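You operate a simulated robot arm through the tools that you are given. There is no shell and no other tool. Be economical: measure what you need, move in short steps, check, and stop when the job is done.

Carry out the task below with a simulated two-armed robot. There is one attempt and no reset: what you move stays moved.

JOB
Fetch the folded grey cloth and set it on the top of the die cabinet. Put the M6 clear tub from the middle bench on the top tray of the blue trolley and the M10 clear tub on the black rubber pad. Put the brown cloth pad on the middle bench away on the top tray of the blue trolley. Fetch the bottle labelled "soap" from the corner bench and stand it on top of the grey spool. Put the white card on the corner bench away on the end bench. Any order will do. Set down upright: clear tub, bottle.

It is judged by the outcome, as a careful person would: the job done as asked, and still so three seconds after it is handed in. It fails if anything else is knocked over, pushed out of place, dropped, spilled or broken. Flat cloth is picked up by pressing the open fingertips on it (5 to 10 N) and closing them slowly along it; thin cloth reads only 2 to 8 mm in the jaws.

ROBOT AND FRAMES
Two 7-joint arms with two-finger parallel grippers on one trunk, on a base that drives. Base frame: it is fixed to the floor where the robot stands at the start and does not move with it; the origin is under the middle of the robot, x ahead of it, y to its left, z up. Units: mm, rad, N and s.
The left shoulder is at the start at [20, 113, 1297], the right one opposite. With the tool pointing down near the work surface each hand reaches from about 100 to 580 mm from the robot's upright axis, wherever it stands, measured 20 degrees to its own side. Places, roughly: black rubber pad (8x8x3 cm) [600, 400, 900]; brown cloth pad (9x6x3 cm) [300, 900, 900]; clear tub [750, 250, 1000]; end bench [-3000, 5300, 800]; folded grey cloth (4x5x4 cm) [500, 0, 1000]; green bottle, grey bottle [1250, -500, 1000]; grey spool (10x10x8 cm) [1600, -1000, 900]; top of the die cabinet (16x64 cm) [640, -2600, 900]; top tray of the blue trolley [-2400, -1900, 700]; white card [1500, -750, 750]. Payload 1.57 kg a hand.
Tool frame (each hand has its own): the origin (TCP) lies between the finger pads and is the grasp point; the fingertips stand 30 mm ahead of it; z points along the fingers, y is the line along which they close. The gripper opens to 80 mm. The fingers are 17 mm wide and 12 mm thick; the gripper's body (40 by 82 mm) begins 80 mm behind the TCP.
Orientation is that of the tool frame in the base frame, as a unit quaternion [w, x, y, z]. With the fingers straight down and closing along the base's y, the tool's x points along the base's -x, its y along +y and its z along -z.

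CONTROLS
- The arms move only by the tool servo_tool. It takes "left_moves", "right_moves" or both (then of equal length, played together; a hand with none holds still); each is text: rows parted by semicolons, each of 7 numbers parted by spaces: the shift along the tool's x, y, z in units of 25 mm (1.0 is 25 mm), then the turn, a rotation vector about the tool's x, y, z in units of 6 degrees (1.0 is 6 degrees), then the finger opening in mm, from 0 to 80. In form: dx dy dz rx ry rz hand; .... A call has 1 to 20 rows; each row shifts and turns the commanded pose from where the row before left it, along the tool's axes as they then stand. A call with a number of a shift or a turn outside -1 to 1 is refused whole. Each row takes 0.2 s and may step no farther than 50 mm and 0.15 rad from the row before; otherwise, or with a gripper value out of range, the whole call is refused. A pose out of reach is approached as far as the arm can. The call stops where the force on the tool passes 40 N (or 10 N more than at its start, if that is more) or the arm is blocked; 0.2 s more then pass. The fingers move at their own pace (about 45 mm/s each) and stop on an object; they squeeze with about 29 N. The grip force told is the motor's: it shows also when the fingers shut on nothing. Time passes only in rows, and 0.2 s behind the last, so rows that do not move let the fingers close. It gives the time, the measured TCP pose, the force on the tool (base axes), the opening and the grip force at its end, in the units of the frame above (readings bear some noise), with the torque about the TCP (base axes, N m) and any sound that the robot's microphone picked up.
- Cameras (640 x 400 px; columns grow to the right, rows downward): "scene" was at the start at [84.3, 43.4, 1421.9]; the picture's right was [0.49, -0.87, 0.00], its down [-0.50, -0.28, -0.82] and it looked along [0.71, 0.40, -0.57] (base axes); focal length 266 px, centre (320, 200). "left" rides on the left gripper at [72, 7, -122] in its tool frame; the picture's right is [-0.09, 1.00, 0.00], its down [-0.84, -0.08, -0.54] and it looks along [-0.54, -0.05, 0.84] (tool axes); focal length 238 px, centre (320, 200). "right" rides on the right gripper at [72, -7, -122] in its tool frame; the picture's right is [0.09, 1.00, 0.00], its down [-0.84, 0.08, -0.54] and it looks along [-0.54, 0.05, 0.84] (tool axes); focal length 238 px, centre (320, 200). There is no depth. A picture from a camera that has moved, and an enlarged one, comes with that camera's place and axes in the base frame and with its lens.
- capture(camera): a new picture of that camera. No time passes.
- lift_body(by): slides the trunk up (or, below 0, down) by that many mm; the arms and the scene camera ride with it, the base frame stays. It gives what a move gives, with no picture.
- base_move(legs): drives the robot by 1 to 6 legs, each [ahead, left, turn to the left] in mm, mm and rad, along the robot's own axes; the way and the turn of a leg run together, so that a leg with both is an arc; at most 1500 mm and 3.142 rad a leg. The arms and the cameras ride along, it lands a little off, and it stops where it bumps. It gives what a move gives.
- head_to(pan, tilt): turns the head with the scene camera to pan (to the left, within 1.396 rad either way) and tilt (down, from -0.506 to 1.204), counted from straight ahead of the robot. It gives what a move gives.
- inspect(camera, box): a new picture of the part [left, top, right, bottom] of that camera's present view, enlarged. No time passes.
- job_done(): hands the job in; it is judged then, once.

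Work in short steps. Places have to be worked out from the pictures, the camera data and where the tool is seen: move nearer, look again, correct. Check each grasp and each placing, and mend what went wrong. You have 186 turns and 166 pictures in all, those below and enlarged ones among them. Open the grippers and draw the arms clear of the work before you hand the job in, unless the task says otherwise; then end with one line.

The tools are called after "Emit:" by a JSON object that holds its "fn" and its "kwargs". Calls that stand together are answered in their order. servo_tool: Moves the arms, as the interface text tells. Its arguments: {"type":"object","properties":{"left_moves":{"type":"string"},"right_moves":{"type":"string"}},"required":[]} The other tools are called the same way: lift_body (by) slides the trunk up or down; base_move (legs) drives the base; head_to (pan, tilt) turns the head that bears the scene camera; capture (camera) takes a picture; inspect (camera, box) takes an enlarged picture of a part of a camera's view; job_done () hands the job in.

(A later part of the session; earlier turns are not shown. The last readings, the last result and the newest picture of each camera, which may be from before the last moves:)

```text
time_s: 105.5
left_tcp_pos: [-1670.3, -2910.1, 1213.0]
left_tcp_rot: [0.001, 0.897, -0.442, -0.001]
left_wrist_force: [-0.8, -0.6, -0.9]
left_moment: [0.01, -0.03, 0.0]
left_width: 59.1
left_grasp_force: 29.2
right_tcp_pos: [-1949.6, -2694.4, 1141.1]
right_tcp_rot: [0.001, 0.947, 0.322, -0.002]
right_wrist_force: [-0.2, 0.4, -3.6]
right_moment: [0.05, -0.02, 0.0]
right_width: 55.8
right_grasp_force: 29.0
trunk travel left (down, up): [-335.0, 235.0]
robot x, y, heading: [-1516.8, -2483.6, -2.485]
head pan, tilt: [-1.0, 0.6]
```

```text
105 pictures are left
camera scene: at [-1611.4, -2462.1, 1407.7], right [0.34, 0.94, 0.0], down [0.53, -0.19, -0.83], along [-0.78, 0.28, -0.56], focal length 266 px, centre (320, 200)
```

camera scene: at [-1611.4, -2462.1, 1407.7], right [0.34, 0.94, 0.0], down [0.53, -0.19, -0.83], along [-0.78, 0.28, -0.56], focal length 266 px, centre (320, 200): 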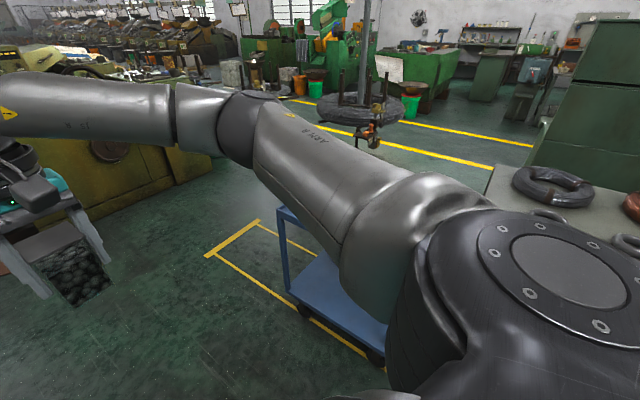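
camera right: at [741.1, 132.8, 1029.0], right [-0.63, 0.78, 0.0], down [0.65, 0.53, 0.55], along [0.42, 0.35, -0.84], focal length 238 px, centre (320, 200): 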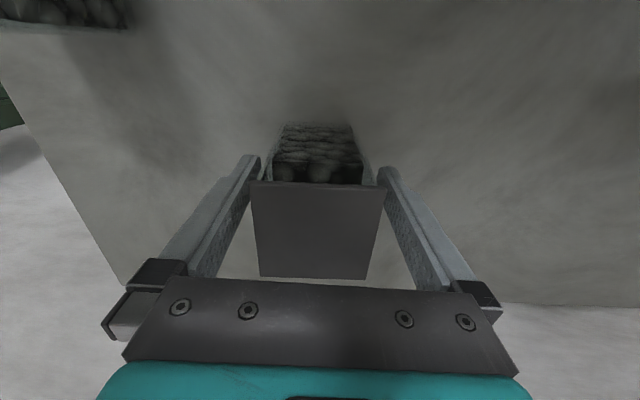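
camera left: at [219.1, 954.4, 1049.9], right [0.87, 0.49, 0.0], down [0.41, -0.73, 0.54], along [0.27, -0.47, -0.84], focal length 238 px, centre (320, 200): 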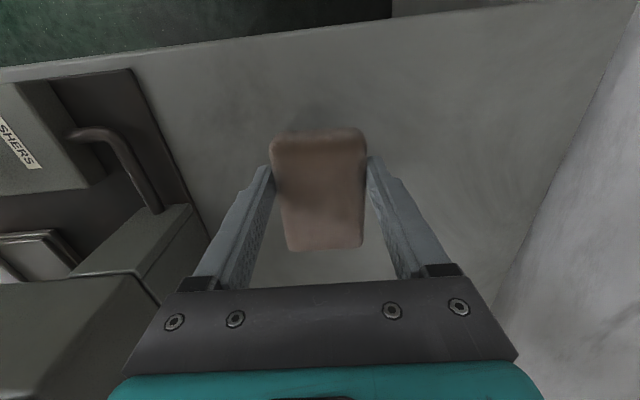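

Trolley's near side runs (-2489,-2277) to (-2102,-2010). Turn right 90° to face it, then look.

Emit:
{"fn": "base_move", "kwargs": {"legs": [[0, 0, -1.57], [0, 400, 0]]}}

Emit:
{"fn": "head_to", "kwargs": {"pan": 0.0, "tilt": 0.75}}

Emit:
{"fn": "capture", "kwargs": {"camera": "scene"}}

```text
time_s: 111.8
left_tcp_pos: [-2251.6, -2597.9, 1213.3]
left_tcp_rot: [0.0, -0.338, 0.941, 0.003]
left_wrist_force: [-0.4, 0.4, 0.1]
left_moment: [0.0, 0.0, 0.02]
left_width: 58.7
left_grasp_force: 28.6
right_tcp_pos: [-2045.3, -2310.6, 1140.4]
right_tcp_rot: [-0.001, 0.904, -0.427, -0.002]
right_wrist_force: [0.1, -0.1, -3.5]
right_moment: [-0.01, -0.05, 0.02]
right_width: 56.0
right_grasp_force: 28.7
trunk travel left (down, up): [-335.0, 235.0]
robot x, y, heading: [-1824.9, -2739.9, 2.256]
head pan, tilt: [-1.0, 0.6]
```

```text
time_s: 113.0
left_tcp_pos: [-2251.0, -2597.4, 1213.0]
left_tcp_rot: [0.0, -0.338, 0.941, 0.002]
left_wrist_force: [-0.2, -1.2, -0.8]
left_moment: [-0.02, 0.03, 0.03]
left_width: 58.6
left_grasp_force: 29.3
right_tcp_pos: [-2044.6, -2311.5, 1139.7]
right_tcp_rot: [0.0, 0.904, -0.428, -0.002]
right_wrist_force: [0.3, 0.8, -3.9]
right_moment: [0.02, -0.01, 0.02]
right_width: 55.7
right_grasp_force: 29.2
trunk travel left (down, up): [-335.0, 235.0]
robot x, y, heading: [-1819.9, -2736.4, 2.262]
head pan, tilt: [0.0, 0.75]
```

```text
104 pictures are left
camera scene: at [-1883.6, -2664.1, 1394.8], right [0.77, 0.64, 0.0], down [0.43, -0.53, -0.73], along [-0.46, 0.56, -0.68], focal length 266 px, centre (320, 200)
```

scene: 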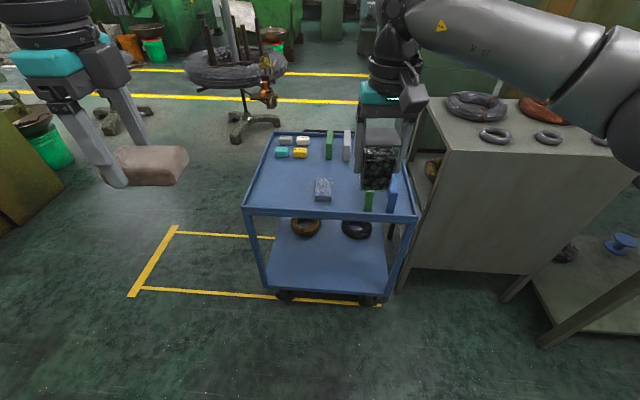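

Emit:
{"fn": "inspect", "kwargs": {"camera": "scene", "box": [230, 120, 430, 240]}}

```text
3.20 times, centred on (330, 180) of scene
camera zoom: at [-1883.6, -2664.1, 1394.8], right [0.77, 0.64, 0.0], down [0.43, -0.53, -0.73], along [-0.46, 0.56, -0.68], focal length 851 px, centre (288, 264)
```

zoom: 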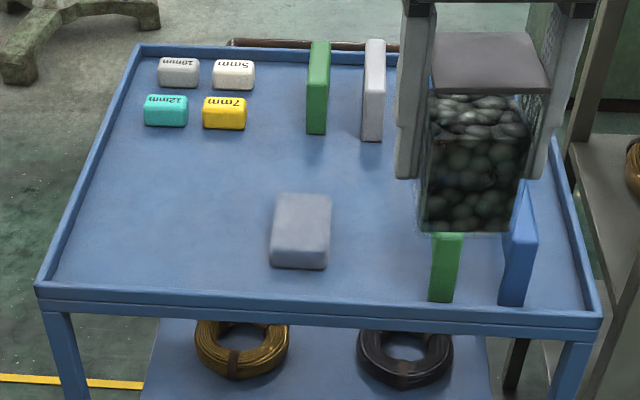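

Clear view: free space is on the left part of the tray. I'll set the brown pad front-left and M6 deeper. Drive to face it.

Emit:
{"fn": "base_move", "kwargs": {"legs": [[0, 213, -0.07], [450, 0, 0]]}}

Emit:
{"fn": "capture", "kwargs": {"camera": "scene"}}

```text
time_s: 117.1
left_tcp_pos: [-2685.6, -2329.2, 1213.0]
left_tcp_rot: [0.0, -0.31, 0.951, 0.002]
left_wrist_force: [-0.4, 0.1, -0.1]
left_moment: [0.01, 0.0, -0.02]
left_width: 58.8
left_grasp_force: 29.1
right_tcp_pos: [-2463.4, -2054.3, 1139.6]
right_tcp_rot: [-0.001, 0.892, -0.453, -0.002]
right_wrist_force: [-0.7, -0.1, -3.8]
right_moment: [0.01, -0.06, -0.01]
right_width: 55.9
right_grasp_force: 29.3
trunk travel left (down, up): [-335.0, 235.0]
robot x, y, heading: [-2266.0, -2490.0, 2.205]
head pan, tilt: [0.0, 0.75]
```

```text
102 pictures are left
camera scene: at [-2322.5, -2416.3, 1394.7], right [0.81, 0.59, 0.0], down [0.4, -0.55, -0.73], along [-0.43, 0.59, -0.68], focal length 266 px, centre (320, 200)
```

scene: 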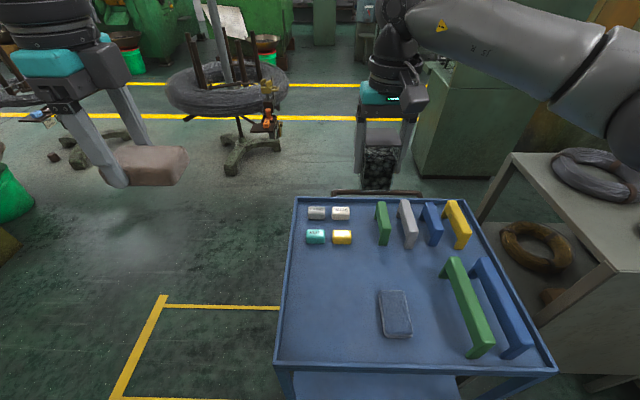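

Rim top is about z 750. Advance 60 mm, lower the trunk 200, then position M6 over the free spot.

Emit:
{"fn": "base_move", "kwargs": {"legs": [[60, 0, 0]]}}

Emit:
{"fn": "lift_body", "kwargs": {"by": -200}}

Emit:
{"fn": "servo_tool", "kwargs": {"right_moves": ".2 .74 1 0 0 0 40;.2 .74 1 0 0 0 40;0 0 1 0 0 0 40;0 0 1 0 0 0 40;0 0 0 0 0 0 40"}}

Emit:
{"fn": "capture", "kwargs": {"camera": "scene"}}

Emit:
{"fn": "capture", "kwargs": {"camera": "right"}}

```text
time_s: 118.0
left_tcp_pos: [-2720.8, -2280.3, 1213.1]
left_tcp_rot: [0.0, -0.309, 0.951, 0.0]
left_wrist_force: [0.5, -0.8, -1.2]
left_moment: [-0.05, -0.04, -0.02]
left_width: 59.1
left_grasp_force: 28.6
right_tcp_pos: [-2498.1, -2006.7, 1140.3]
right_tcp_rot: [0.0, 0.891, -0.453, -0.001]
right_wrist_force: [0.4, 0.4, -4.3]
right_moment: [-0.04, -0.05, 0.0]
right_width: 56.1
right_grasp_force: 29.6
trunk travel left (down, up): [-335.0, 235.0]
robot x, y, heading: [-2301.5, -2443.2, 2.196]
head pan, tilt: [0.0, 0.75]
```

```text
time_s: 120.2
left_tcp_pos: [-2720.5, -2282.4, 1013.8]
left_tcp_rot: [0.001, -0.31, 0.951, 0.002]
left_wrist_force: [-0.6, -0.4, -0.4]
left_moment: [0.03, 0.0, 0.06]
left_width: 58.7
left_grasp_force: 29.1
right_tcp_pos: [-2497.4, -2007.3, 941.2]
right_tcp_rot: [-0.001, 0.891, -0.453, -0.002]
right_wrist_force: [0.1, -1.3, -4.5]
right_moment: [-0.02, -0.01, 0.01]
right_width: 56.0
right_grasp_force: 29.1
trunk travel left (down, up): [-135.0, 435.0]
robot x, y, heading: [-2300.9, -2443.1, 2.203]
head pan, tilt: [0.0, 0.75]
```

```text
time_s: 121.4
left_tcp_pos: [-2720.0, -2281.1, 1013.8]
left_tcp_rot: [0.001, -0.31, 0.951, 0.001]
left_wrist_force: [0.0, 0.7, -0.2]
left_moment: [0.0, 0.01, -0.01]
left_width: 58.9
left_grasp_force: 28.9
right_tcp_pos: [-2520.5, -2035.7, 840.8]
right_tcp_rot: [0.0, 0.891, -0.453, -0.003]
right_wrist_force: [0.8, 0.0, -3.2]
right_moment: [-0.04, -0.04, 0.01]
right_width: 55.9
right_grasp_force: 29.8
trunk travel left (down, up): [-135.0, 435.0]
robot x, y, heading: [-2296.6, -2443.9, 2.203]
head pan, tilt: [0.0, 0.75]
```

```text
101 pictures are left
camera scene: at [-2356.7, -2369.4, 1194.8], right [0.81, 0.59, 0.0], down [0.4, -0.55, -0.73], along [-0.43, 0.59, -0.68], focal length 266 px, centre (320, 200)
```

scene: 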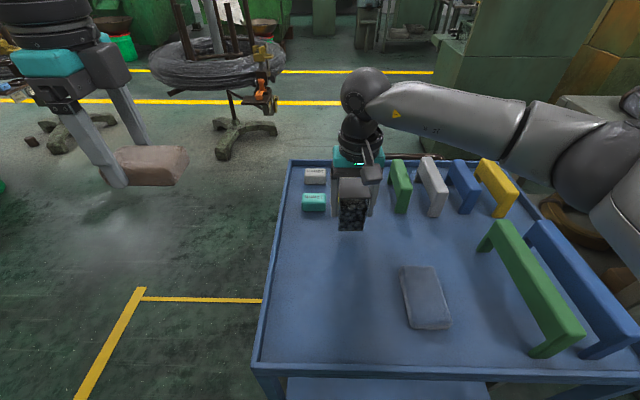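

```text
100 pictures are left
camera right: at [-2472.8, -2090.9, 962.4], right [-0.75, -0.66, 0.0], down [-0.55, 0.63, 0.54], along [-0.36, 0.41, -0.84], focal length 238 px, centre (320, 200)
```

right: 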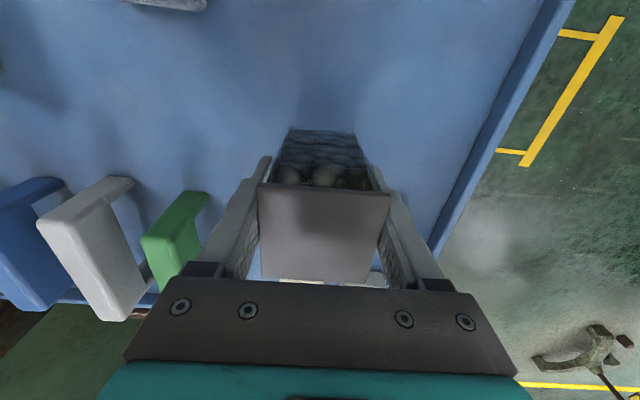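

The blocks lie close behind; pull the tub 70 mm toward me and lower a bit.

Emit:
{"fn": "servo_tool", "kwargs": {"right_moves": ".95 0 0 0 0 0 40;.95 0 0 0 0 0 40;.9 0 .4 0 0 0 40;0 0 .6 0 0 0 40;0 0 0 0 0 0 40"}}

Emit:
{"fn": "capture", "kwargs": {"camera": "scene"}}

Emit:
{"fn": "capture", "kwargs": {"camera": "right"}}

```text
time_s: 122.6
left_tcp_pos: [-2719.1, -2282.2, 1012.8]
left_tcp_rot: [0.0, -0.31, 0.951, 0.002]
left_wrist_force: [0.0, 0.5, 0.7]
left_moment: [0.0, -0.01, 0.01]
left_width: 59.2
left_grasp_force: 28.8
right_tcp_pos: [-2478.4, -2090.8, 814.5]
right_tcp_rot: [0.001, 0.891, -0.454, -0.002]
right_wrist_force: [0.2, -1.0, -4.0]
right_moment: [0.02, -0.03, 0.0]
right_width: 55.8
right_grasp_force: 29.0
trunk travel left (down, up): [-135.0, 435.0]
robot x, y, heading: [-2302.2, -2444.3, 2.204]
head pan, tilt: [0.0, 0.75]
```

```text
99 pictures are left
camera scene: at [-2356.6, -2369.4, 1194.8], right [0.81, 0.59, 0.0], down [0.4, -0.55, -0.73], along [-0.43, 0.59, -0.68], focal length 266 px, centre (320, 200)
```

scene: 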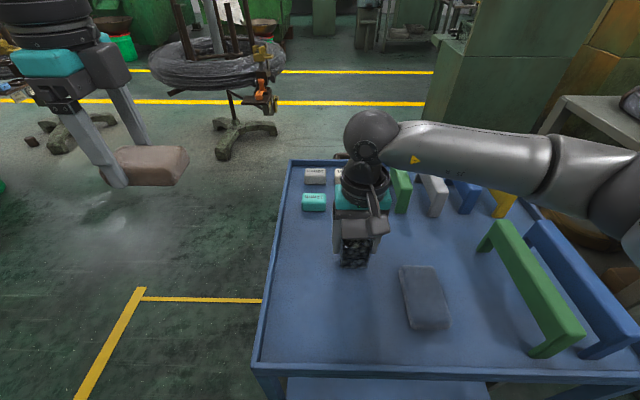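

```text
98 pictures are left
camera right: at [-2431.1, -2145.3, 935.5], right [-0.75, -0.66, 0.0], down [-0.55, 0.63, 0.54], along [-0.36, 0.41, -0.84], focal length 238 px, centre (320, 200)
```

right: 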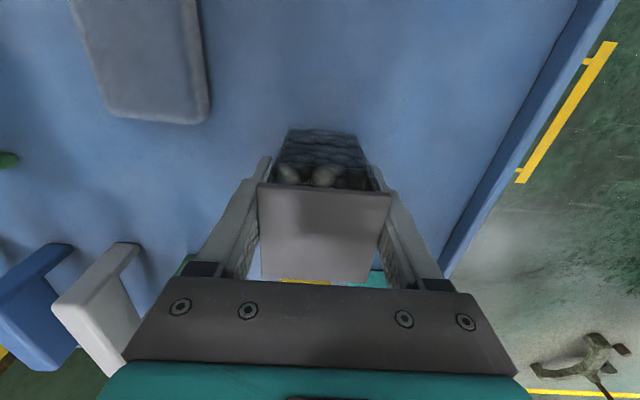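

Spot is clear. Lower until contact.

Emit:
{"fn": "servo_tool", "kwargs": {"right_moves": "0 0 .4 0 0 0 40;0 0 .4 0 0 0 40;0 0 0 0 0 0 40"}}

Emit:
{"fn": "servo_tool", "kwargs": {"right_moves": "0 0 .3 0 0 0 40;0 0 .2 0 0 0 40;0 0 0 0 0 0 40"}}

Emit:
{"fn": "inspect", "kwargs": {"camera": "scene", "box": [280, 160, 440, 310]}}

```text
time_s: 123.4
left_tcp_pos: [-2717.8, -2282.6, 1014.1]
left_tcp_rot: [0.0, -0.31, 0.951, 0.003]
left_wrist_force: [-0.3, 0.1, 0.2]
left_moment: [0.03, -0.01, 0.0]
left_width: 58.9
left_grasp_force: 28.9
right_tcp_pos: [-2478.2, -2092.0, 798.1]
right_tcp_rot: [-0.002, 0.891, -0.454, -0.003]
right_wrist_force: [3.7, 0.7, 23.2]
right_moment: [-0.14, -1.09, 0.02]
right_width: 55.9
right_grasp_force: 29.2
trunk travel left (down, up): [-135.0, 435.0]
robot x, y, heading: [-2302.4, -2444.9, 2.198]
head pan, tilt: [0.0, 0.75]
```

```text
time_s: 124.2
left_tcp_pos: [-2718.8, -2282.3, 1012.8]
left_tcp_rot: [0.0, -0.31, 0.951, 0.002]
left_wrist_force: [-0.1, -0.8, -1.5]
left_moment: [0.03, 0.03, -0.04]
left_width: 58.7
left_grasp_force: 28.9
right_tcp_pos: [-2479.5, -2093.9, 782.2]
right_tcp_rot: [0.001, 0.892, -0.453, -0.002]
right_wrist_force: [-2.9, -0.7, 5.4]
right_moment: [0.21, -0.07, 0.06]
right_width: 56.0
right_grasp_force: 25.4
trunk travel left (down, up): [-135.0, 435.0]
robot x, y, heading: [-2297.7, -2445.8, 2.201]
head pan, tilt: [0.0, 0.75]
```

```text
2.67 times, centred on (360, 235) of scene
camera zoom: at [-2356.8, -2369.9, 1194.7], right [0.81, 0.59, 0.0], down [0.4, -0.55, -0.73], along [-0.43, 0.59, -0.68], focal length 709 px, centre (213, 107)
```

zoom: 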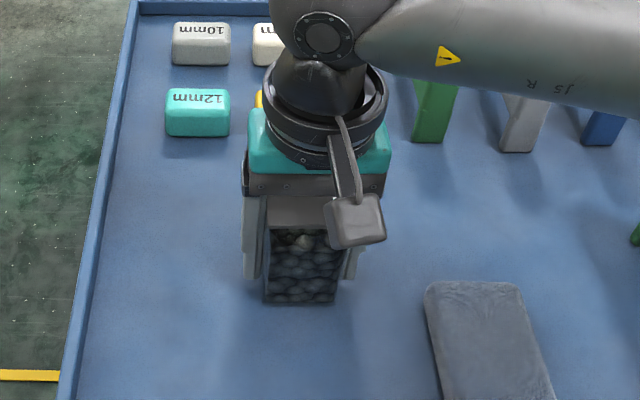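

Tub is on the tray (it slid up slightly in the fingers). Open and rise.

Emit:
{"fn": "servo_tool", "kwargs": {"right_moves": "0 0 0 0 0 0 62;0 0 0 0 0 0 72;0 0 0 0 0 0 80;0 0 0 0 0 0 80;0 0 -1 0 0 0 80;0 0 -1 0 0 0 80;0 0 -1 0 0 0 80;0 0 -1 0 0 0 80;0 -.5 -1 0 0 0 80;0 -1 -1 0 0 0 80;0 -1 -.5 0 0 0 80;0 -1 0 0 0 0 80;0 -1 0 0 0 0 80;0 -1 0 0 0 0 80;0 -1 0 0 0 0 80;0 -1 0 0 0 0 80"}}

Emit:
{"fn": "capture", "kwargs": {"camera": "scene"}}

```text
time_s: 127.6
left_tcp_pos: [-2718.5, -2282.1, 1013.5]
left_tcp_rot: [0.0, -0.31, 0.951, 0.002]
left_wrist_force: [0.4, -0.3, -0.7]
left_moment: [-0.01, 0.0, 0.0]
left_width: 59.1
left_grasp_force: 29.1
right_tcp_pos: [-2326.0, -1984.9, 943.8]
right_tcp_rot: [0.001, 0.891, -0.453, -0.003]
right_wrist_force: [0.6, 1.0, -0.4]
right_moment: [0.0, 0.0, -0.01]
right_width: 80.0
right_grasp_force: 0.1
trunk travel left (down, up): [-135.0, 435.0]
robot x, y, heading: [-2299.8, -2444.9, 2.195]
head pan, tilt: [0.0, 0.75]
```

```text
96 pictures are left
camera scene: at [-2356.3, -2369.5, 1194.8], right [0.81, 0.59, 0.0], down [0.4, -0.55, -0.73], along [-0.43, 0.59, -0.68], focal length 266 px, centre (320, 200)
```

scene: 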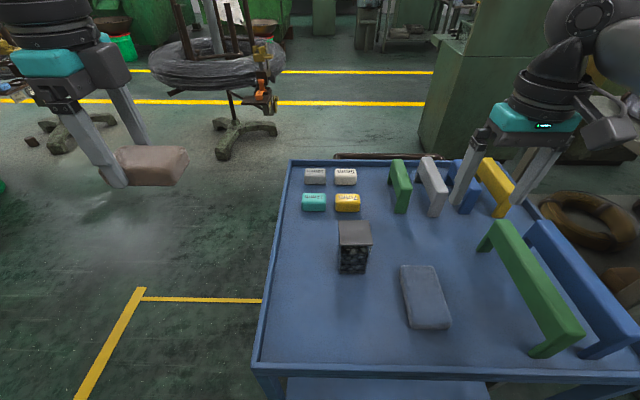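

M6 stands on the tray. Bring the brown pad over the front-left area.

Emit:
{"fn": "servo_tool", "kwargs": {"left_moves": "-.9 -.35 0 0 0 0 10;-.9 -.35 0 0 0 0 10;-.9 -.35 0 0 0 0 10;-.9 -.35 0 0 0 0 10;-.9 -.35 0 0 0 0 10;-.9 -.35 0 0 0 0 10;-.9 -.35 0 0 0 0 10;-.9 -.35 0 0 0 0 10;-.9 -.35 1 0 0 0 10;-.9 -.35 1 0 0 0 10;0 0 1 0 0 0 10;0 0 1 0 0 0 10;0 0 1 0 0 0 10;0 0 1 0 0 0 10;0 0 1 0 0 0 10;0 0 0 0 0 0 10"}}

Emit:
{"fn": "capture", "kwargs": {"camera": "scene"}}

Emit:
{"fn": "capture", "kwargs": {"camera": "left"}}

```text
time_s: 131.0
left_tcp_pos: [-2530.1, -2236.9, 877.9]
left_tcp_rot: [0.001, -0.31, 0.951, 0.002]
left_wrist_force: [-0.3, 0.8, -0.4]
left_moment: [0.03, -0.01, -0.03]
left_width: 59.0
left_grasp_force: 28.6
left hand out of reach, approached as far as the arm can: row 9, 10, 14, 15
right_tcp_pos: [-2326.4, -1985.8, 944.6]
right_tcp_rot: [0.0, 0.892, -0.453, -0.002]
right_wrist_force: [-1.0, 0.2, -0.4]
right_moment: [0.0, -0.02, -0.01]
right_width: 79.9
right_grasp_force: 0.1
trunk travel left (down, up): [-135.0, 435.0]
robot x, y, heading: [-2297.1, -2441.8, 2.199]
head pan, tilt: [0.0, 0.75]
```

```text
95 pictures are left
camera scene: at [-2356.5, -2369.6, 1194.8], right [0.81, 0.59, 0.0], down [0.4, -0.55, -0.73], along [-0.43, 0.59, -0.68], focal length 266 px, centre (320, 200)
```

scene: 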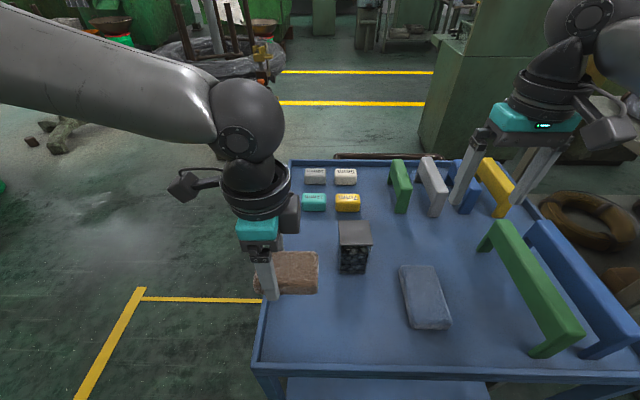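

```text
94 pictures are left
camera left: at [-2592.5, -2274.9, 1000.0], right [-0.51, 0.86, 0.0], down [0.72, 0.43, 0.54], along [0.47, 0.28, -0.84], focal length 238 px, centre (320, 200)
```

left: 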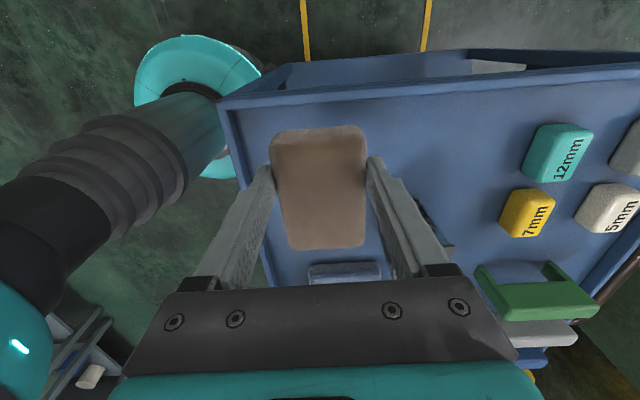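

Hand limited near the body; I turn the base right 0.15 rad to swing the pad inward, and raise the right hand.

Emit:
{"fn": "servo_tool", "kwargs": {"right_moves": "0 0 -1 0 0 0 80;0 0 -1 0 0 0 80;0 0 -1 0 0 0 80;0 0 -1 0 0 0 80;0 0 -1 0 0 0 80"}}

Emit:
{"fn": "base_move", "kwargs": {"legs": [[0, 0, -0.15]]}}

Emit:
{"fn": "lift_body", "kwargs": {"by": -75}}

Emit:
{"fn": "capture", "kwargs": {"camera": "left"}}

Emit:
{"fn": "capture", "kwargs": {"camera": "scene"}}

```text
time_s: 132.2
left_tcp_pos: [-2530.6, -2237.3, 878.7]
left_tcp_rot: [0.001, -0.31, 0.951, 0.003]
left_wrist_force: [0.5, 0.8, 0.3]
left_moment: [0.02, 0.04, 0.01]
left_width: 58.6
left_grasp_force: 28.9
right_tcp_pos: [-2324.4, -1981.3, 1069.4]
right_tcp_rot: [0.0, 0.892, -0.453, -0.003]
right_wrist_force: [0.0, 0.3, 0.2]
right_moment: [0.01, 0.0, -0.03]
right_width: 80.1
right_grasp_force: 0.0
trunk travel left (down, up): [-135.0, 435.0]
robot x, y, heading: [-2297.8, -2445.7, 2.201]
head pan, tilt: [0.0, 0.75]
```

```text
time_s: 133.2
left_tcp_pos: [-2495.9, -2206.0, 878.5]
left_tcp_rot: [0.001, -0.24, 0.971, 0.002]
left_wrist_force: [0.3, 0.5, -1.0]
left_moment: [0.01, 0.03, 0.0]
left_width: 58.9
left_grasp_force: 28.9
right_tcp_pos: [-2257.8, -1981.9, 1069.6]
right_tcp_rot: [0.0, 0.857, -0.516, -0.002]
right_wrist_force: [-0.4, -0.2, 0.2]
right_moment: [-0.02, 0.02, 0.01]
right_width: 80.1
right_grasp_force: 0.0
trunk travel left (down, up): [-135.0, 435.0]
robot x, y, heading: [-2297.2, -2448.1, 2.051]
head pan, tilt: [0.0, 0.75]
```

```text
time_s: 134.3
left_tcp_pos: [-2499.7, -2206.2, 803.3]
left_tcp_rot: [0.001, -0.24, 0.971, 0.002]
left_wrist_force: [-0.6, 0.0, -0.3]
left_moment: [0.0, 0.0, 0.0]
left_width: 58.9
left_grasp_force: 28.6
right_tcp_pos: [-2257.8, -1982.8, 993.9]
right_tcp_rot: [0.0, 0.857, -0.516, -0.002]
right_wrist_force: [-0.3, 0.0, -0.1]
right_moment: [0.0, 0.01, 0.0]
right_width: 80.1
right_grasp_force: 0.0
trunk travel left (down, up): [-60.0, 510.0]
robot x, y, heading: [-2302.2, -2446.8, 2.055]
head pan, tilt: [0.0, 0.75]
```

```text
93 pictures are left
camera left: at [-2565.0, -2234.4, 925.4], right [-0.38, 0.92, 0.0], down [0.78, 0.32, 0.54], along [0.5, 0.21, -0.84], focal length 238 px, centre (320, 200)
```

left: 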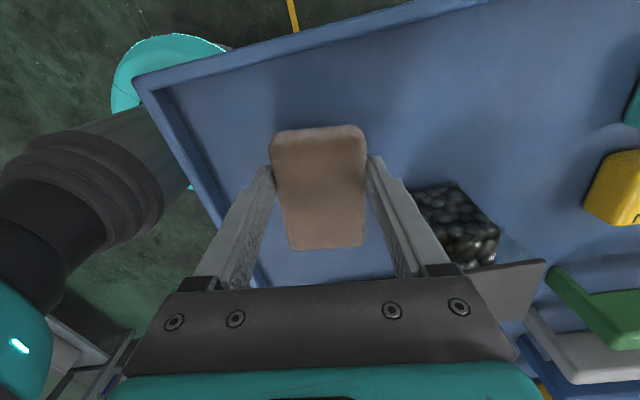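

```text
92 pictures are left
camera scene: at [-2345.1, -2362.6, 1119.9], right [0.88, 0.47, 0.0], down [0.32, -0.6, -0.73], along [-0.34, 0.65, -0.68], focal length 266 px, centre (320, 200)
```

scene: 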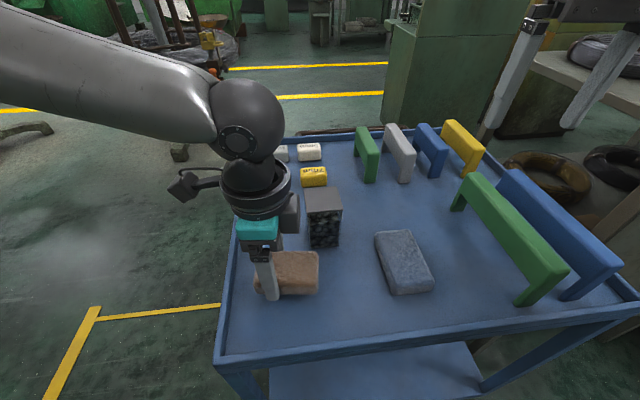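

Clear of the tub. Lower the last 20 mm and check force.

Emit:
{"fn": "lift_body", "kwargs": {"by": -14}}

Emit:
{"fn": "lift_body", "kwargs": {"by": -6}}

```text
time_s: 135.0
left_tcp_pos: [-2497.5, -2205.2, 790.7]
left_tcp_rot: [0.001, -0.24, 0.971, 0.002]
left_wrist_force: [-0.3, 0.5, -0.3]
left_moment: [0.0, 0.04, 0.0]
left_width: 59.1
left_grasp_force: 28.8
right_tcp_pos: [-2258.0, -1982.7, 979.4]
right_tcp_rot: [-0.001, 0.857, -0.515, -0.002]
right_wrist_force: [0.4, 0.0, 0.0]
right_moment: [0.05, 0.0, 0.0]
right_width: 80.3
right_grasp_force: 0.1
trunk travel left (down, up): [-46.0, 524.0]
robot x, y, heading: [-2301.4, -2443.9, 2.059]
head pan, tilt: [0.0, 0.75]
```

```text
time_s: 135.5
left_tcp_pos: [-2497.7, -2205.0, 784.3]
left_tcp_rot: [0.002, -0.241, 0.971, 0.001]
left_wrist_force: [-0.1, 0.2, 0.2]
left_moment: [0.03, 0.03, 0.0]
left_width: 58.7
left_grasp_force: 29.6
right_tcp_pos: [-2258.6, -1982.5, 973.5]
right_tcp_rot: [0.0, 0.857, -0.516, -0.002]
right_wrist_force: [-0.1, 0.1, 0.4]
right_moment: [0.03, 0.02, 0.03]
right_width: 80.0
right_grasp_force: 0.0
trunk travel left (down, up): [-40.0, 530.0]
robot x, y, heading: [-2299.7, -2445.5, 2.056]
head pan, tilt: [0.0, 0.75]
```

Emit:
{"fn": "lift_body", "kwargs": {"by": -6}}

Emit:
{"fn": "lift_body", "kwargs": {"by": -5}}

Emit:
{"fn": "inspect", "kwargs": {"camera": "scene", "box": [210, 180, 370, 330]}}

```text
time_s: 136.1
left_tcp_pos: [-2497.1, -2204.8, 779.2]
left_tcp_rot: [0.002, -0.241, 0.97, 0.003]
left_wrist_force: [-0.6, -1.1, 9.4]
left_moment: [-0.09, -0.55, -0.1]
left_width: 58.7
left_grasp_force: 29.4
right_tcp_pos: [-2258.3, -1983.4, 968.6]
right_tcp_rot: [0.0, 0.857, -0.516, -0.002]
right_wrist_force: [0.0, -0.6, -0.1]
right_moment: [-0.01, -0.01, 0.0]
right_width: 80.0
right_grasp_force: 0.1
trunk travel left (down, up): [-34.0, 536.0]
robot x, y, heading: [-2302.7, -2446.2, 2.059]
head pan, tilt: [0.0, 0.75]
```

```text
time_s: 136.5
left_tcp_pos: [-2499.1, -2205.4, 777.5]
left_tcp_rot: [0.002, -0.241, 0.97, 0.006]
left_wrist_force: [-0.6, -4.1, 8.7]
left_moment: [-0.31, -0.06, -0.04]
left_width: 58.9
left_grasp_force: 29.2
right_tcp_pos: [-2258.6, -1983.4, 965.1]
right_tcp_rot: [0.0, 0.857, -0.515, -0.002]
right_wrist_force: [0.7, -0.2, 0.5]
right_moment: [-0.03, 0.02, -0.02]
right_width: 80.0
right_grasp_force: 0.1
trunk travel left (down, up): [-31.0, 539.0]
robot x, y, heading: [-2299.9, -2443.3, 2.057]
head pan, tilt: [0.0, 0.75]
stopped: the force on the tool passed its limit at 45 N (the readings are from after the stop); the commanded pose is now the measured one
```

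```text
2.67 times, centred on (290, 255) of scene
camera zoom: at [-2345.1, -2363.2, 1090.3], right [0.88, 0.47, 0.0], down [0.32, -0.6, -0.73], along [-0.34, 0.65, -0.68], focal length 709 px, centre (400, 53)
```

zoom: 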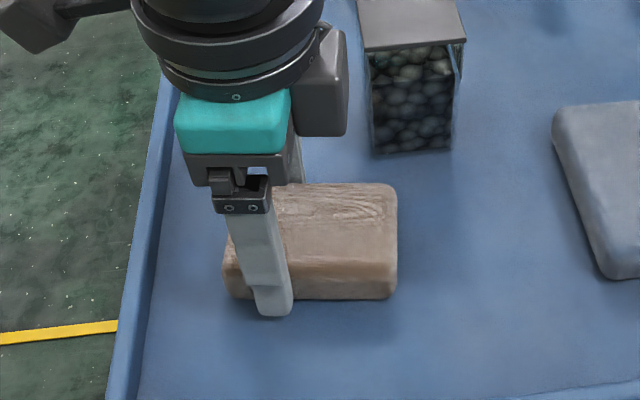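

On the tray. Open and raise.

Emit:
{"fn": "servo_tool", "kwargs": {"left_moves": "0 0 0 0 0 0 65;0 0 0 0 0 0 80;0 0 0 0 0 0 80;0 0 0 0 0 0 80"}}

Emit:
{"fn": "lift_body", "kwargs": {"by": 300}}

Emit:
{"fn": "capture", "kwargs": {"camera": "scene"}}

```text
time_s: 137.5
left_tcp_pos: [-2497.8, -2204.7, 777.5]
left_tcp_rot: [0.002, -0.241, 0.97, 0.005]
left_wrist_force: [-0.1, 0.1, 0.2]
left_moment: [0.0, -0.01, 0.02]
left_width: 80.3
left_grasp_force: 0.0
right_tcp_pos: [-2259.1, -1982.2, 965.0]
right_tcp_rot: [0.0, 0.857, -0.516, -0.002]
right_wrist_force: [0.1, -0.4, 0.0]
right_moment: [0.03, -0.04, 0.0]
right_width: 79.6
right_grasp_force: 0.1
trunk travel left (down, up): [-31.0, 539.0]
robot x, y, heading: [-2298.6, -2442.6, 2.059]
head pan, tilt: [0.0, 0.75]
```

```text
time_s: 140.5
left_tcp_pos: [-2498.1, -2204.0, 1077.3]
left_tcp_rot: [0.002, -0.241, 0.97, 0.006]
left_wrist_force: [0.0, 0.6, 0.3]
left_moment: [0.01, -0.05, -0.03]
left_width: 79.9
left_grasp_force: 0.1
right_tcp_pos: [-2258.6, -1983.6, 1265.1]
right_tcp_rot: [0.0, 0.857, -0.515, -0.003]
right_wrist_force: [0.3, 0.6, -0.9]
right_moment: [0.01, 0.0, -0.01]
right_width: 80.0
right_grasp_force: 0.1
trunk travel left (down, up): [-331.0, 239.0]
robot x, y, heading: [-2300.7, -2445.7, 2.055]
head pan, tilt: [0.0, 0.75]
```

```text
90 pictures are left
camera scene: at [-2345.2, -2362.5, 1390.3], right [0.88, 0.47, 0.0], down [0.32, -0.6, -0.73], along [-0.34, 0.65, -0.68], focal length 266 px, centre (320, 200)
```

scene: 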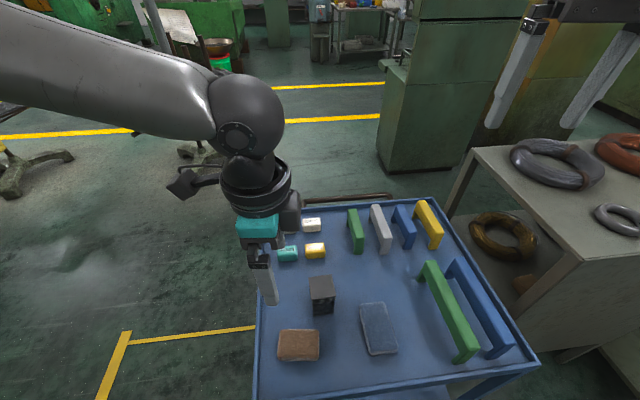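

Trolley placements are done. Unwind the left wrist, back off, and return along the aisle.

Emit:
{"fn": "servo_tool", "kwargs": {"left_moves": "0 0 -1 0 0 -1 80;0 0 -1 0 0 -1 80;0 0 -1 0 0 -1 80;0 0 -1 0 0 -1 80;0 0 -1 0 0 -1 80;0 0 0 0 0 -1 80;0 0 0 0 0 -1 80;0 0 0 0 0 -1 80;0 0 0 0 0 -1 80;0 0 0 0 0 -1 80;0 0 0 0 0 -1 80;0 1 0 0 0 -1 80;0 1 0 0 0 -1 80;0 1 0 0 0 -1 80;0 1 0 0 0 -1 80;0 1 0 0 0 0 80"}}

Emit:
{"fn": "base_move", "kwargs": {"legs": [[-350, 0, 0], [0, 0, -1.376], [0, -230, 0], [1400, 0, 0], [1300, 0, 0]]}}

Emit:
{"fn": "head_to", "kwargs": {"pan": 0, "tilt": 0.4}}

Emit:
{"fn": "capture", "kwargs": {"camera": "scene"}}

```text
time_s: 143.9
left_tcp_pos: [-2617.9, -2240.6, 1201.1]
left_tcp_rot: [-0.006, 0.857, -0.516, -0.002]
left_wrist_force: [0.4, -0.8, 0.3]
left_moment: [0.04, -0.01, -0.03]
left_width: 80.0
left_grasp_force: 0.0
right_tcp_pos: [-2258.2, -1982.9, 1265.5]
right_tcp_rot: [0.0, 0.857, -0.516, -0.002]
right_wrist_force: [-0.8, -0.2, -0.3]
right_moment: [-0.02, -0.03, 0.01]
right_width: 79.8
right_grasp_force: 0.0
trunk travel left (down, up): [-331.0, 239.0]
robot x, y, heading: [-2296.4, -2447.1, 2.057]
head pan, tilt: [0.0, 0.75]
```

```text
time_s: 163.8
left_tcp_pos: [251.9, -820.1, 1202.0]
left_tcp_rot: [0.006, -0.341, 0.94, -0.001]
left_wrist_force: [0.0, 0.5, 0.1]
left_moment: [-0.01, 0.03, 0.02]
left_width: 79.9
left_grasp_force: 0.2
right_tcp_pos: [577.5, -1119.8, 1264.8]
right_tcp_rot: [0.001, -0.341, 0.94, 0.002]
right_wrist_force: [-0.6, 0.9, 0.3]
right_moment: [-0.03, 0.04, 0.0]
right_width: 80.0
right_grasp_force: 0.0
trunk travel left (down, up): [-331.0, 239.0]
robot x, y, heading: [120.0, -1175.4, 0.691]
head pan, tilt: [0.0, 0.75]
```

```text
time_s: 164.6
left_tcp_pos: [250.8, -821.6, 1201.5]
left_tcp_rot: [0.006, -0.34, 0.94, 0.0]
left_wrist_force: [0.4, 0.4, 0.2]
left_moment: [0.02, 0.01, 0.01]
left_width: 80.0
left_grasp_force: 0.0
right_tcp_pos: [578.3, -1118.4, 1265.1]
right_tcp_rot: [0.002, -0.34, 0.94, 0.001]
right_wrist_force: [-0.1, 0.0, 0.0]
right_moment: [0.0, 0.03, 0.0]
right_width: 80.1
right_grasp_force: 0.1
trunk travel left (down, up): [-331.0, 239.0]
robot x, y, heading: [117.3, -1173.6, 0.691]
head pan, tilt: [0.0, 0.4]
```

```text
89 pictures are left
camera scene: at [194.0, -1107.8, 1421.4], right [0.64, -0.77, 0.0], down [-0.3, -0.25, -0.92], along [0.71, 0.59, -0.39], focal length 266 px, centre (320, 200)
```

scene: 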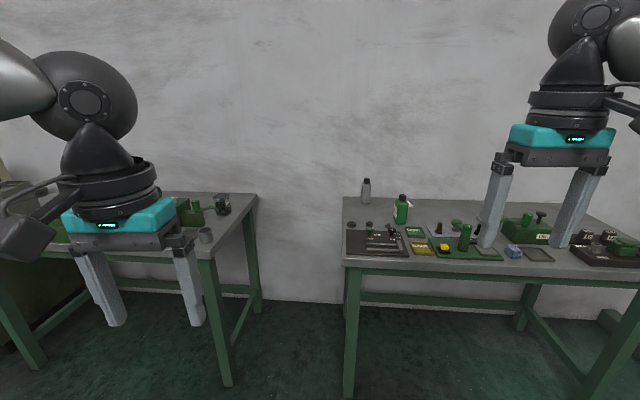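

The corner bench is right ahead. Zoom to find soap, spool, card.

Emit:
{"fn": "inspect", "kwargs": {"camera": "scene", "box": [335, 165, 495, 275]}}

Emit:
{"fn": "inspect", "kwargs": {"camera": "scene", "box": [480, 165, 640, 275]}}

```text
3.64 times, centred on (415, 220) of scene
camera zoom: at [194.0, -1107.8, 1421.4], right [0.64, -0.77, 0.0], down [-0.3, -0.25, -0.92], along [0.71, 0.59, -0.39], focal length 967 px, centre (-26, 127)
```

zoom: 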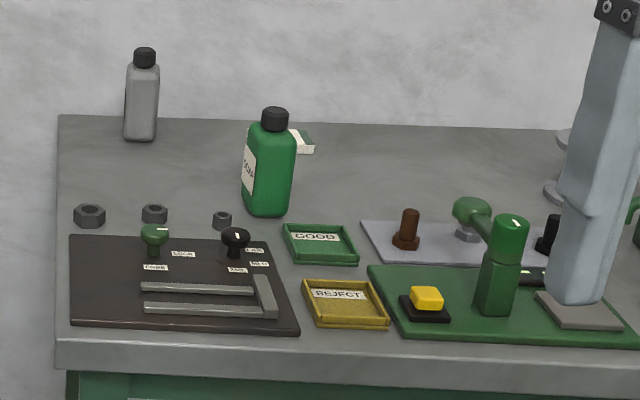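

```text
3.64 times, centred on (560, 220) of scene
camera zoom: at [194.0, -1107.8, 1421.4], right [0.64, -0.77, 0.0], down [-0.3, -0.25, -0.92], along [0.71, 0.59, -0.39], focal length 967 px, centre (-553, 127)
```

zoom: 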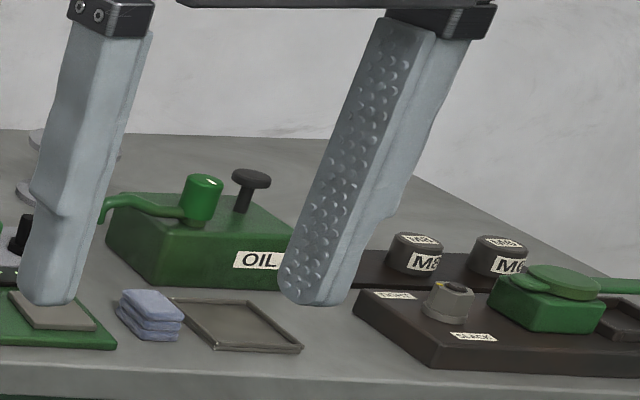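

Bottle near (1300,-690), spool near (1600,-1000). Drive nearer and read labels.

Emit:
{"fn": "base_move", "kwargs": {"legs": [[0, 0, -0.1], [600, -200, 0]]}}

Emit:
{"fn": "head_to", "kwargs": {"pan": -0.2, "tilt": 0.6}}

Emit:
{"fn": "capture", "kwargs": {"camera": "scene"}}

Emit:
{"fn": "capture", "kwargs": {"camera": "left"}}

```text
time_s: 168.7
left_tcp_pos: [894.0, -665.4, 1201.5]
left_tcp_rot: [0.006, -0.295, 0.955, -0.001]
left_wrist_force: [0.2, -0.4, 0.0]
left_moment: [0.0, 0.0, 0.0]
left_width: 79.9
left_grasp_force: 0.1
right_tcp_pos: [1189.8, -993.3, 1265.1]
right_tcp_rot: [0.002, -0.296, 0.955, 0.001]
right_wrist_force: [-0.1, 0.3, 0.7]
right_moment: [-0.01, 0.02, -0.01]
right_width: 80.1
right_grasp_force: 0.0
trunk travel left (down, up): [-331.0, 239.0]
robot x, y, heading: [727.4, -1002.7, 0.6]
head pan, tilt: [0.0, 0.4]
```

```text
time_s: 169.4
left_tcp_pos: [892.8, -666.7, 1201.3]
left_tcp_rot: [0.005, -0.295, 0.956, -0.001]
left_wrist_force: [-0.1, 0.0, -0.5]
left_moment: [-0.01, 0.0, 0.02]
left_width: 79.8
left_grasp_force: 0.1
right_tcp_pos: [1191.1, -993.6, 1264.8]
right_tcp_rot: [0.002, -0.296, 0.955, 0.001]
right_wrist_force: [0.6, -0.3, -0.5]
right_moment: [-0.01, -0.02, 0.04]
right_width: 80.0
right_grasp_force: 0.1
trunk travel left (down, up): [-331.0, 239.0]
robot x, y, heading: [732.0, -1002.8, 0.6]
head pan, tilt: [-0.201, 0.6]
```

```text
86 pictures are left
camera scene: at [814.0, -964.7, 1403.3], right [0.39, -0.92, 0.0], down [-0.52, -0.22, -0.83], along [0.76, 0.32, -0.56], focal length 266 px, centre (320, 200)
```

scene: 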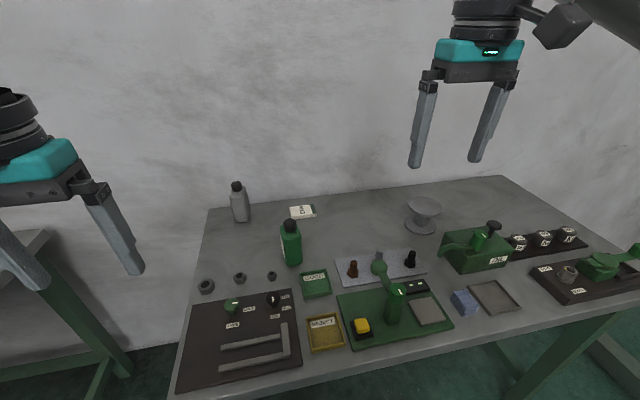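

```text
85 pictures are left
camera left: at [829.2, -701.9, 1322.8], right [-0.49, 0.87, 0.0], down [0.73, 0.41, 0.55], along [0.48, 0.26, -0.83], focal length 238 px, centre (320, 200)
```

left: 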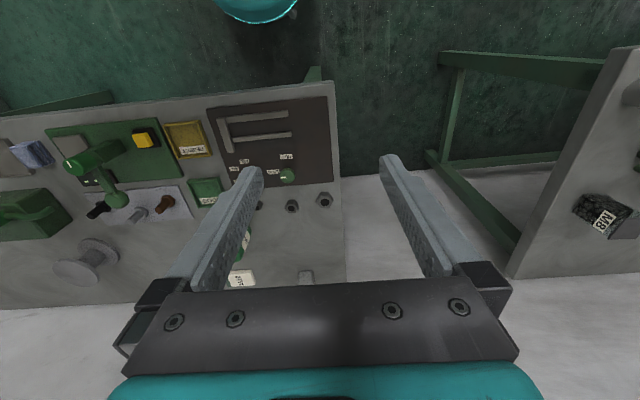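

Emit:
{"fn": "inspect", "kwargs": {"camera": "scene", "box": [215, 170, 345, 275]}}

Emit:
{"fn": "inspect", "kwargs": {"camera": "scene", "box": [330, 180, 520, 300]}}

Emit:
{"fn": "inspect", "kwargs": {"camera": "left", "box": [190, 180, 350, 300]}}

```text
3.81 times, centred on (280, 222) of scene
camera zoom: at [814.0, -964.7, 1403.3], right [0.39, -0.92, 0.0], down [-0.52, -0.22, -0.83], along [0.76, 0.32, -0.56], focal length 1013 px, centre (472, 114)
```

zoom: 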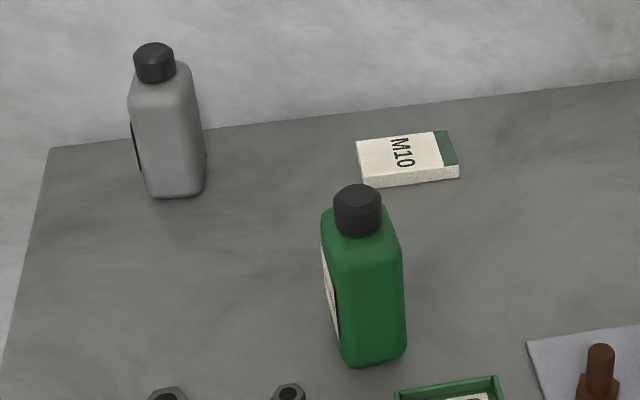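

```text
3.33 times, centred on (425, 240) of scene
camera zoom: at [814.0, -964.7, 1403.3], right [0.39, -0.92, 0.0], down [-0.52, -0.22, -0.83], along [0.76, 0.32, -0.56], focal length 887 px, centre (-30, 67)
```

zoom: 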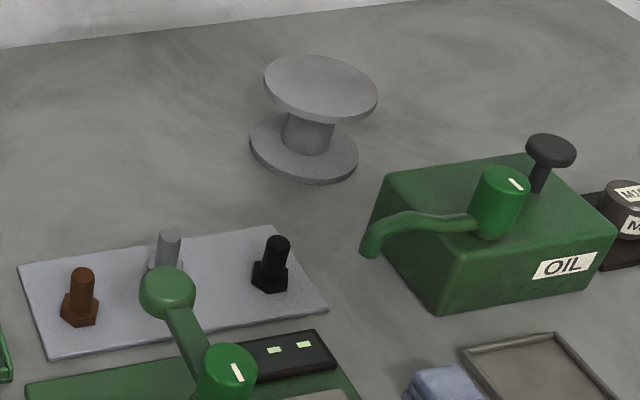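

```text
3.33 times, centred on (270, 240) of left
camera zoom: at [829.2, -701.9, 1322.8], right [-0.49, 0.87, 0.0], down [0.73, 0.41, 0.55], along [0.48, 0.26, -0.83], focal length 794 px, centre (487, 67)
```

zoom: 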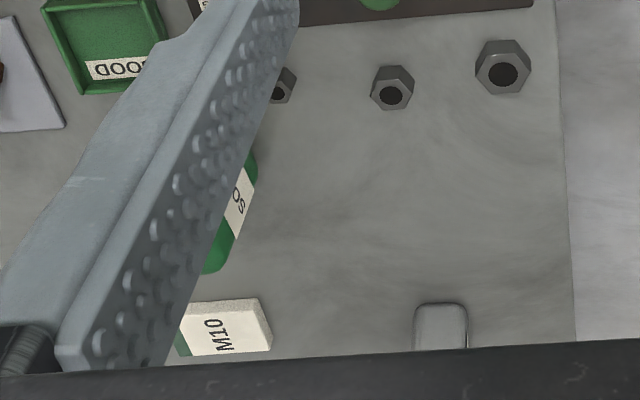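

The green bottle's label starts "SO…"; it stands at (1269,-690), cap top z≈979, bench ≈840. Spool about (1545,-1005), top ≈930. Drive 180 ahead and bring the right hand above the bottle.

Emit:
{"fn": "base_move", "kwargs": {"legs": [[180, 0, 0]]}}

Emit:
{"fn": "servo_tool", "kwargs": {"right_moves": "-.25 .92 .85 0 0 0 80;-.25 .92 .85 0 0 0 80;-.25 .92 .85 0 0 0 80;-.25 .92 .85 0 0 0 80;-.25 .92 .85 0 0 0 80;-.25 .92 .85 0 0 0 80;-.25 .92 .85 0 0 0 80;-.25 .92 .85 0 0 0 80;-.25 .92 .85 0 0 0 80;0 0 0 0 0 0 80"}}

Emit:
{"fn": "capture", "kwargs": {"camera": "right"}}

Emit:
{"fn": "capture", "kwargs": {"camera": "left"}}

```text
time_s: 170.9
left_tcp_pos: [1041.5, -565.8, 1201.7]
left_tcp_rot: [0.006, -0.296, 0.955, -0.001]
left_wrist_force: [-0.6, 0.1, 0.1]
left_moment: [0.03, 0.02, 0.03]
left_width: 80.0
left_grasp_force: 0.1
right_tcp_pos: [1338.0, -892.1, 1264.4]
right_tcp_rot: [0.001, -0.296, 0.955, 0.001]
right_wrist_force: [0.3, -0.1, -0.1]
right_moment: [-0.03, 0.03, 0.03]
right_width: 80.2
right_grasp_force: 0.0
trunk travel left (down, up): [-331.0, 239.0]
robot x, y, heading: [871.8, -906.8, 0.597]
head pan, tilt: [-0.201, 0.6]
```

```text
time_s: 173.1
left_tcp_pos: [1040.3, -566.1, 1202.6]
left_tcp_rot: [0.005, -0.296, 0.955, -0.001]
left_wrist_force: [0.1, 0.4, 0.4]
left_moment: [0.02, 0.04, -0.02]
left_width: 79.9
left_grasp_force: 0.1
right_tcp_pos: [1266.2, -691.9, 1073.4]
right_tcp_rot: [0.001, -0.296, 0.955, 0.002]
right_wrist_force: [0.2, -0.8, -0.2]
right_moment: [-0.01, 0.03, 0.02]
right_width: 80.2
right_grasp_force: 0.1
trunk travel left (down, up): [-331.0, 239.0]
robot x, y, heading: [874.2, -902.3, 0.597]
head pan, tilt: [-0.201, 0.6]
```

```text
81 pictures are left
camera right: at [1210.1, -738.6, 1194.7], right [-0.64, 0.77, 0.0], down [0.65, 0.53, 0.55], along [0.42, 0.35, -0.84], focal length 238 px, centre (320, 200)
```

right: 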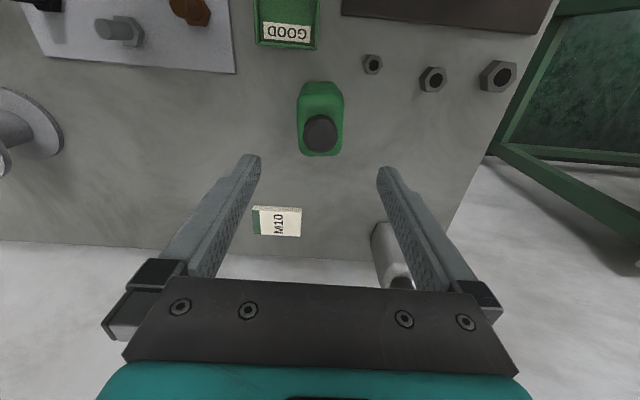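

```text
80 pictures are left
camera left: at [976.3, -601.6, 1323.0], right [-0.49, 0.87, 0.0], down [0.73, 0.41, 0.55], along [0.48, 0.27, -0.83], focal length 238 px, centre (320, 200)
```

left: 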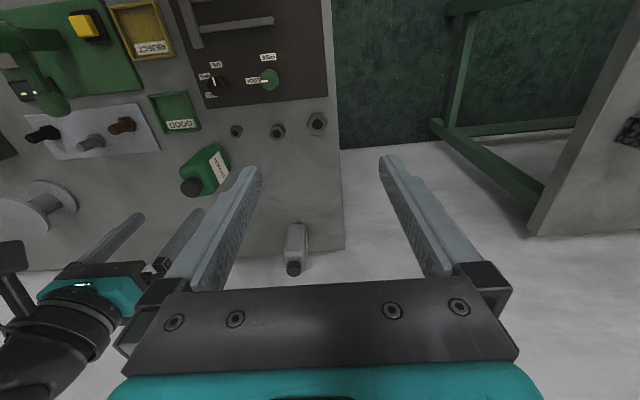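

Emit:
{"fn": "inspect", "kwargs": {"camera": "left", "box": [175, 135, 255, 205]}}

Emit:
{"fn": "inspect", "kwargs": {"camera": "right", "box": [240, 60, 420, 280]}}

```text
5.71 times, centred on (215, 170) of left
camera zoom: at [976.3, -601.6, 1323.0], right [-0.49, 0.87, 0.0], down [0.73, 0.41, 0.55], along [0.48, 0.27, -0.83], focal length 1362 px, centre (920, 371)
```

zoom: 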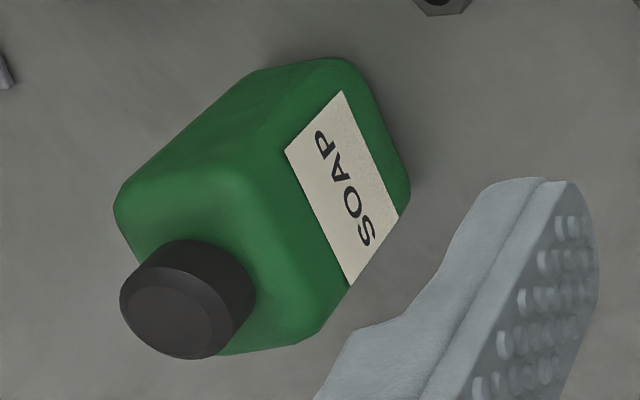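

```text
1.82 times, centred on (330, 170) of right
camera zoom: at [1210.1, -738.6, 1194.7], right [-0.64, 0.77, 0.0], down [0.65, 0.53, 0.55], along [0.42, 0.35, -0.84], focal length 433 px, centre (302, 254)
```

zoom: 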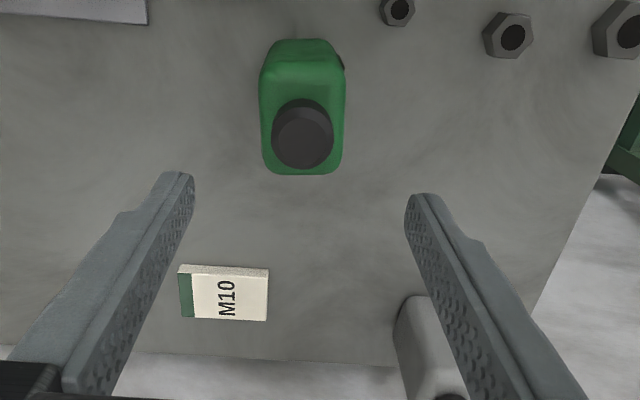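

SOAP confirmed. Descend to z≈915 and close.

Emit:
{"fn": "servo_tool", "kwargs": {"right_moves": "0 0 1 0 0 0 80;0 0 1 0 0 0 80;0 0 1 0 0 0 80;0 0 1 0 0 0 80;0 0 1 0 0 0 80;0 0 1 0 0 0 80;0 0 .3 0 0 0 80;0 0 0 0 0 0 80"}}

Emit:
{"fn": "capture", "kwargs": {"camera": "right"}}

```text
time_s: 174.9
left_tcp_pos: [1041.0, -565.2, 1200.9]
left_tcp_rot: [0.006, -0.295, 0.955, 0.0]
left_wrist_force: [-0.2, 0.1, -0.3]
left_moment: [0.02, -0.06, 0.0]
left_width: 80.0
left_grasp_force: 0.0
right_tcp_pos: [1267.4, -689.8, 918.0]
right_tcp_rot: [0.002, -0.295, 0.955, 0.001]
right_wrist_force: [0.2, 0.3, -0.2]
right_moment: [0.04, 0.04, -0.02]
right_width: 80.0
right_grasp_force: 0.0
trunk travel left (down, up): [-331.0, 239.0]
robot x, y, heading: [875.0, -905.1, 0.599]
head pan, tilt: [-0.201, 0.6]
```

```text
77 pictures are left
camera right: at [1211.5, -736.2, 1039.9], right [-0.64, 0.77, 0.0], down [0.65, 0.54, 0.55], along [0.42, 0.35, -0.84], focal length 238 px, centre (320, 200)
```

right: 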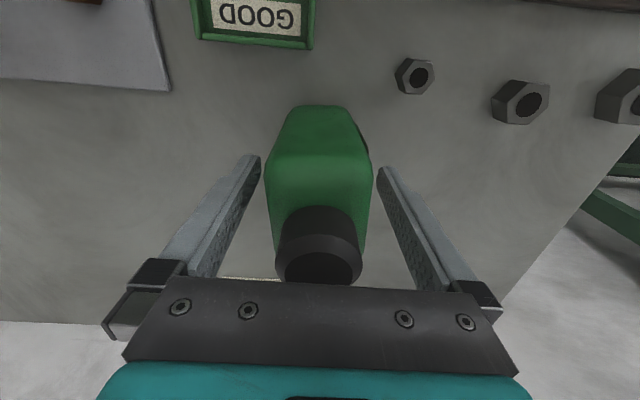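

Close on it and lift.

Emit:
{"fn": "servo_tool", "kwargs": {"right_moves": "0 0 0 0 0 0 60;0 0 0 0 0 0 45;0 0 0 0 0 0 35;0 0 0 0 0 0 35;0 0 0 0 0 0 35;0 0 -.4 0 0 0 35;0 0 -1 0 0 0 35;0 0 -1 0 0 0 35;0 0 -1 0 0 0 35;0 0 -1 0 0 0 35;0 0 -1 0 0 0 35;0 0 -1 0 0 0 35;0 0 -1 0 0 0 35;0 0 -1 0 0 0 35"}}

```text
time_s: 177.9
left_tcp_pos: [1041.0, -566.4, 1202.2]
left_tcp_rot: [0.005, -0.296, 0.955, -0.001]
left_wrist_force: [-0.4, 0.4, 1.1]
left_moment: [0.03, 0.02, 0.0]
left_width: 79.9
left_grasp_force: 0.0
right_tcp_pos: [1265.0, -689.4, 1125.8]
right_tcp_rot: [0.002, -0.296, 0.955, 0.002]
right_wrist_force: [0.1, 0.3, -2.8]
right_moment: [0.02, -0.02, 0.0]
right_width: 49.7
right_grasp_force: 28.7
trunk travel left (down, up): [-331.0, 239.0]
robot x, y, heading: [871.1, -903.0, 0.596]
head pan, tilt: [-0.201, 0.6]
```

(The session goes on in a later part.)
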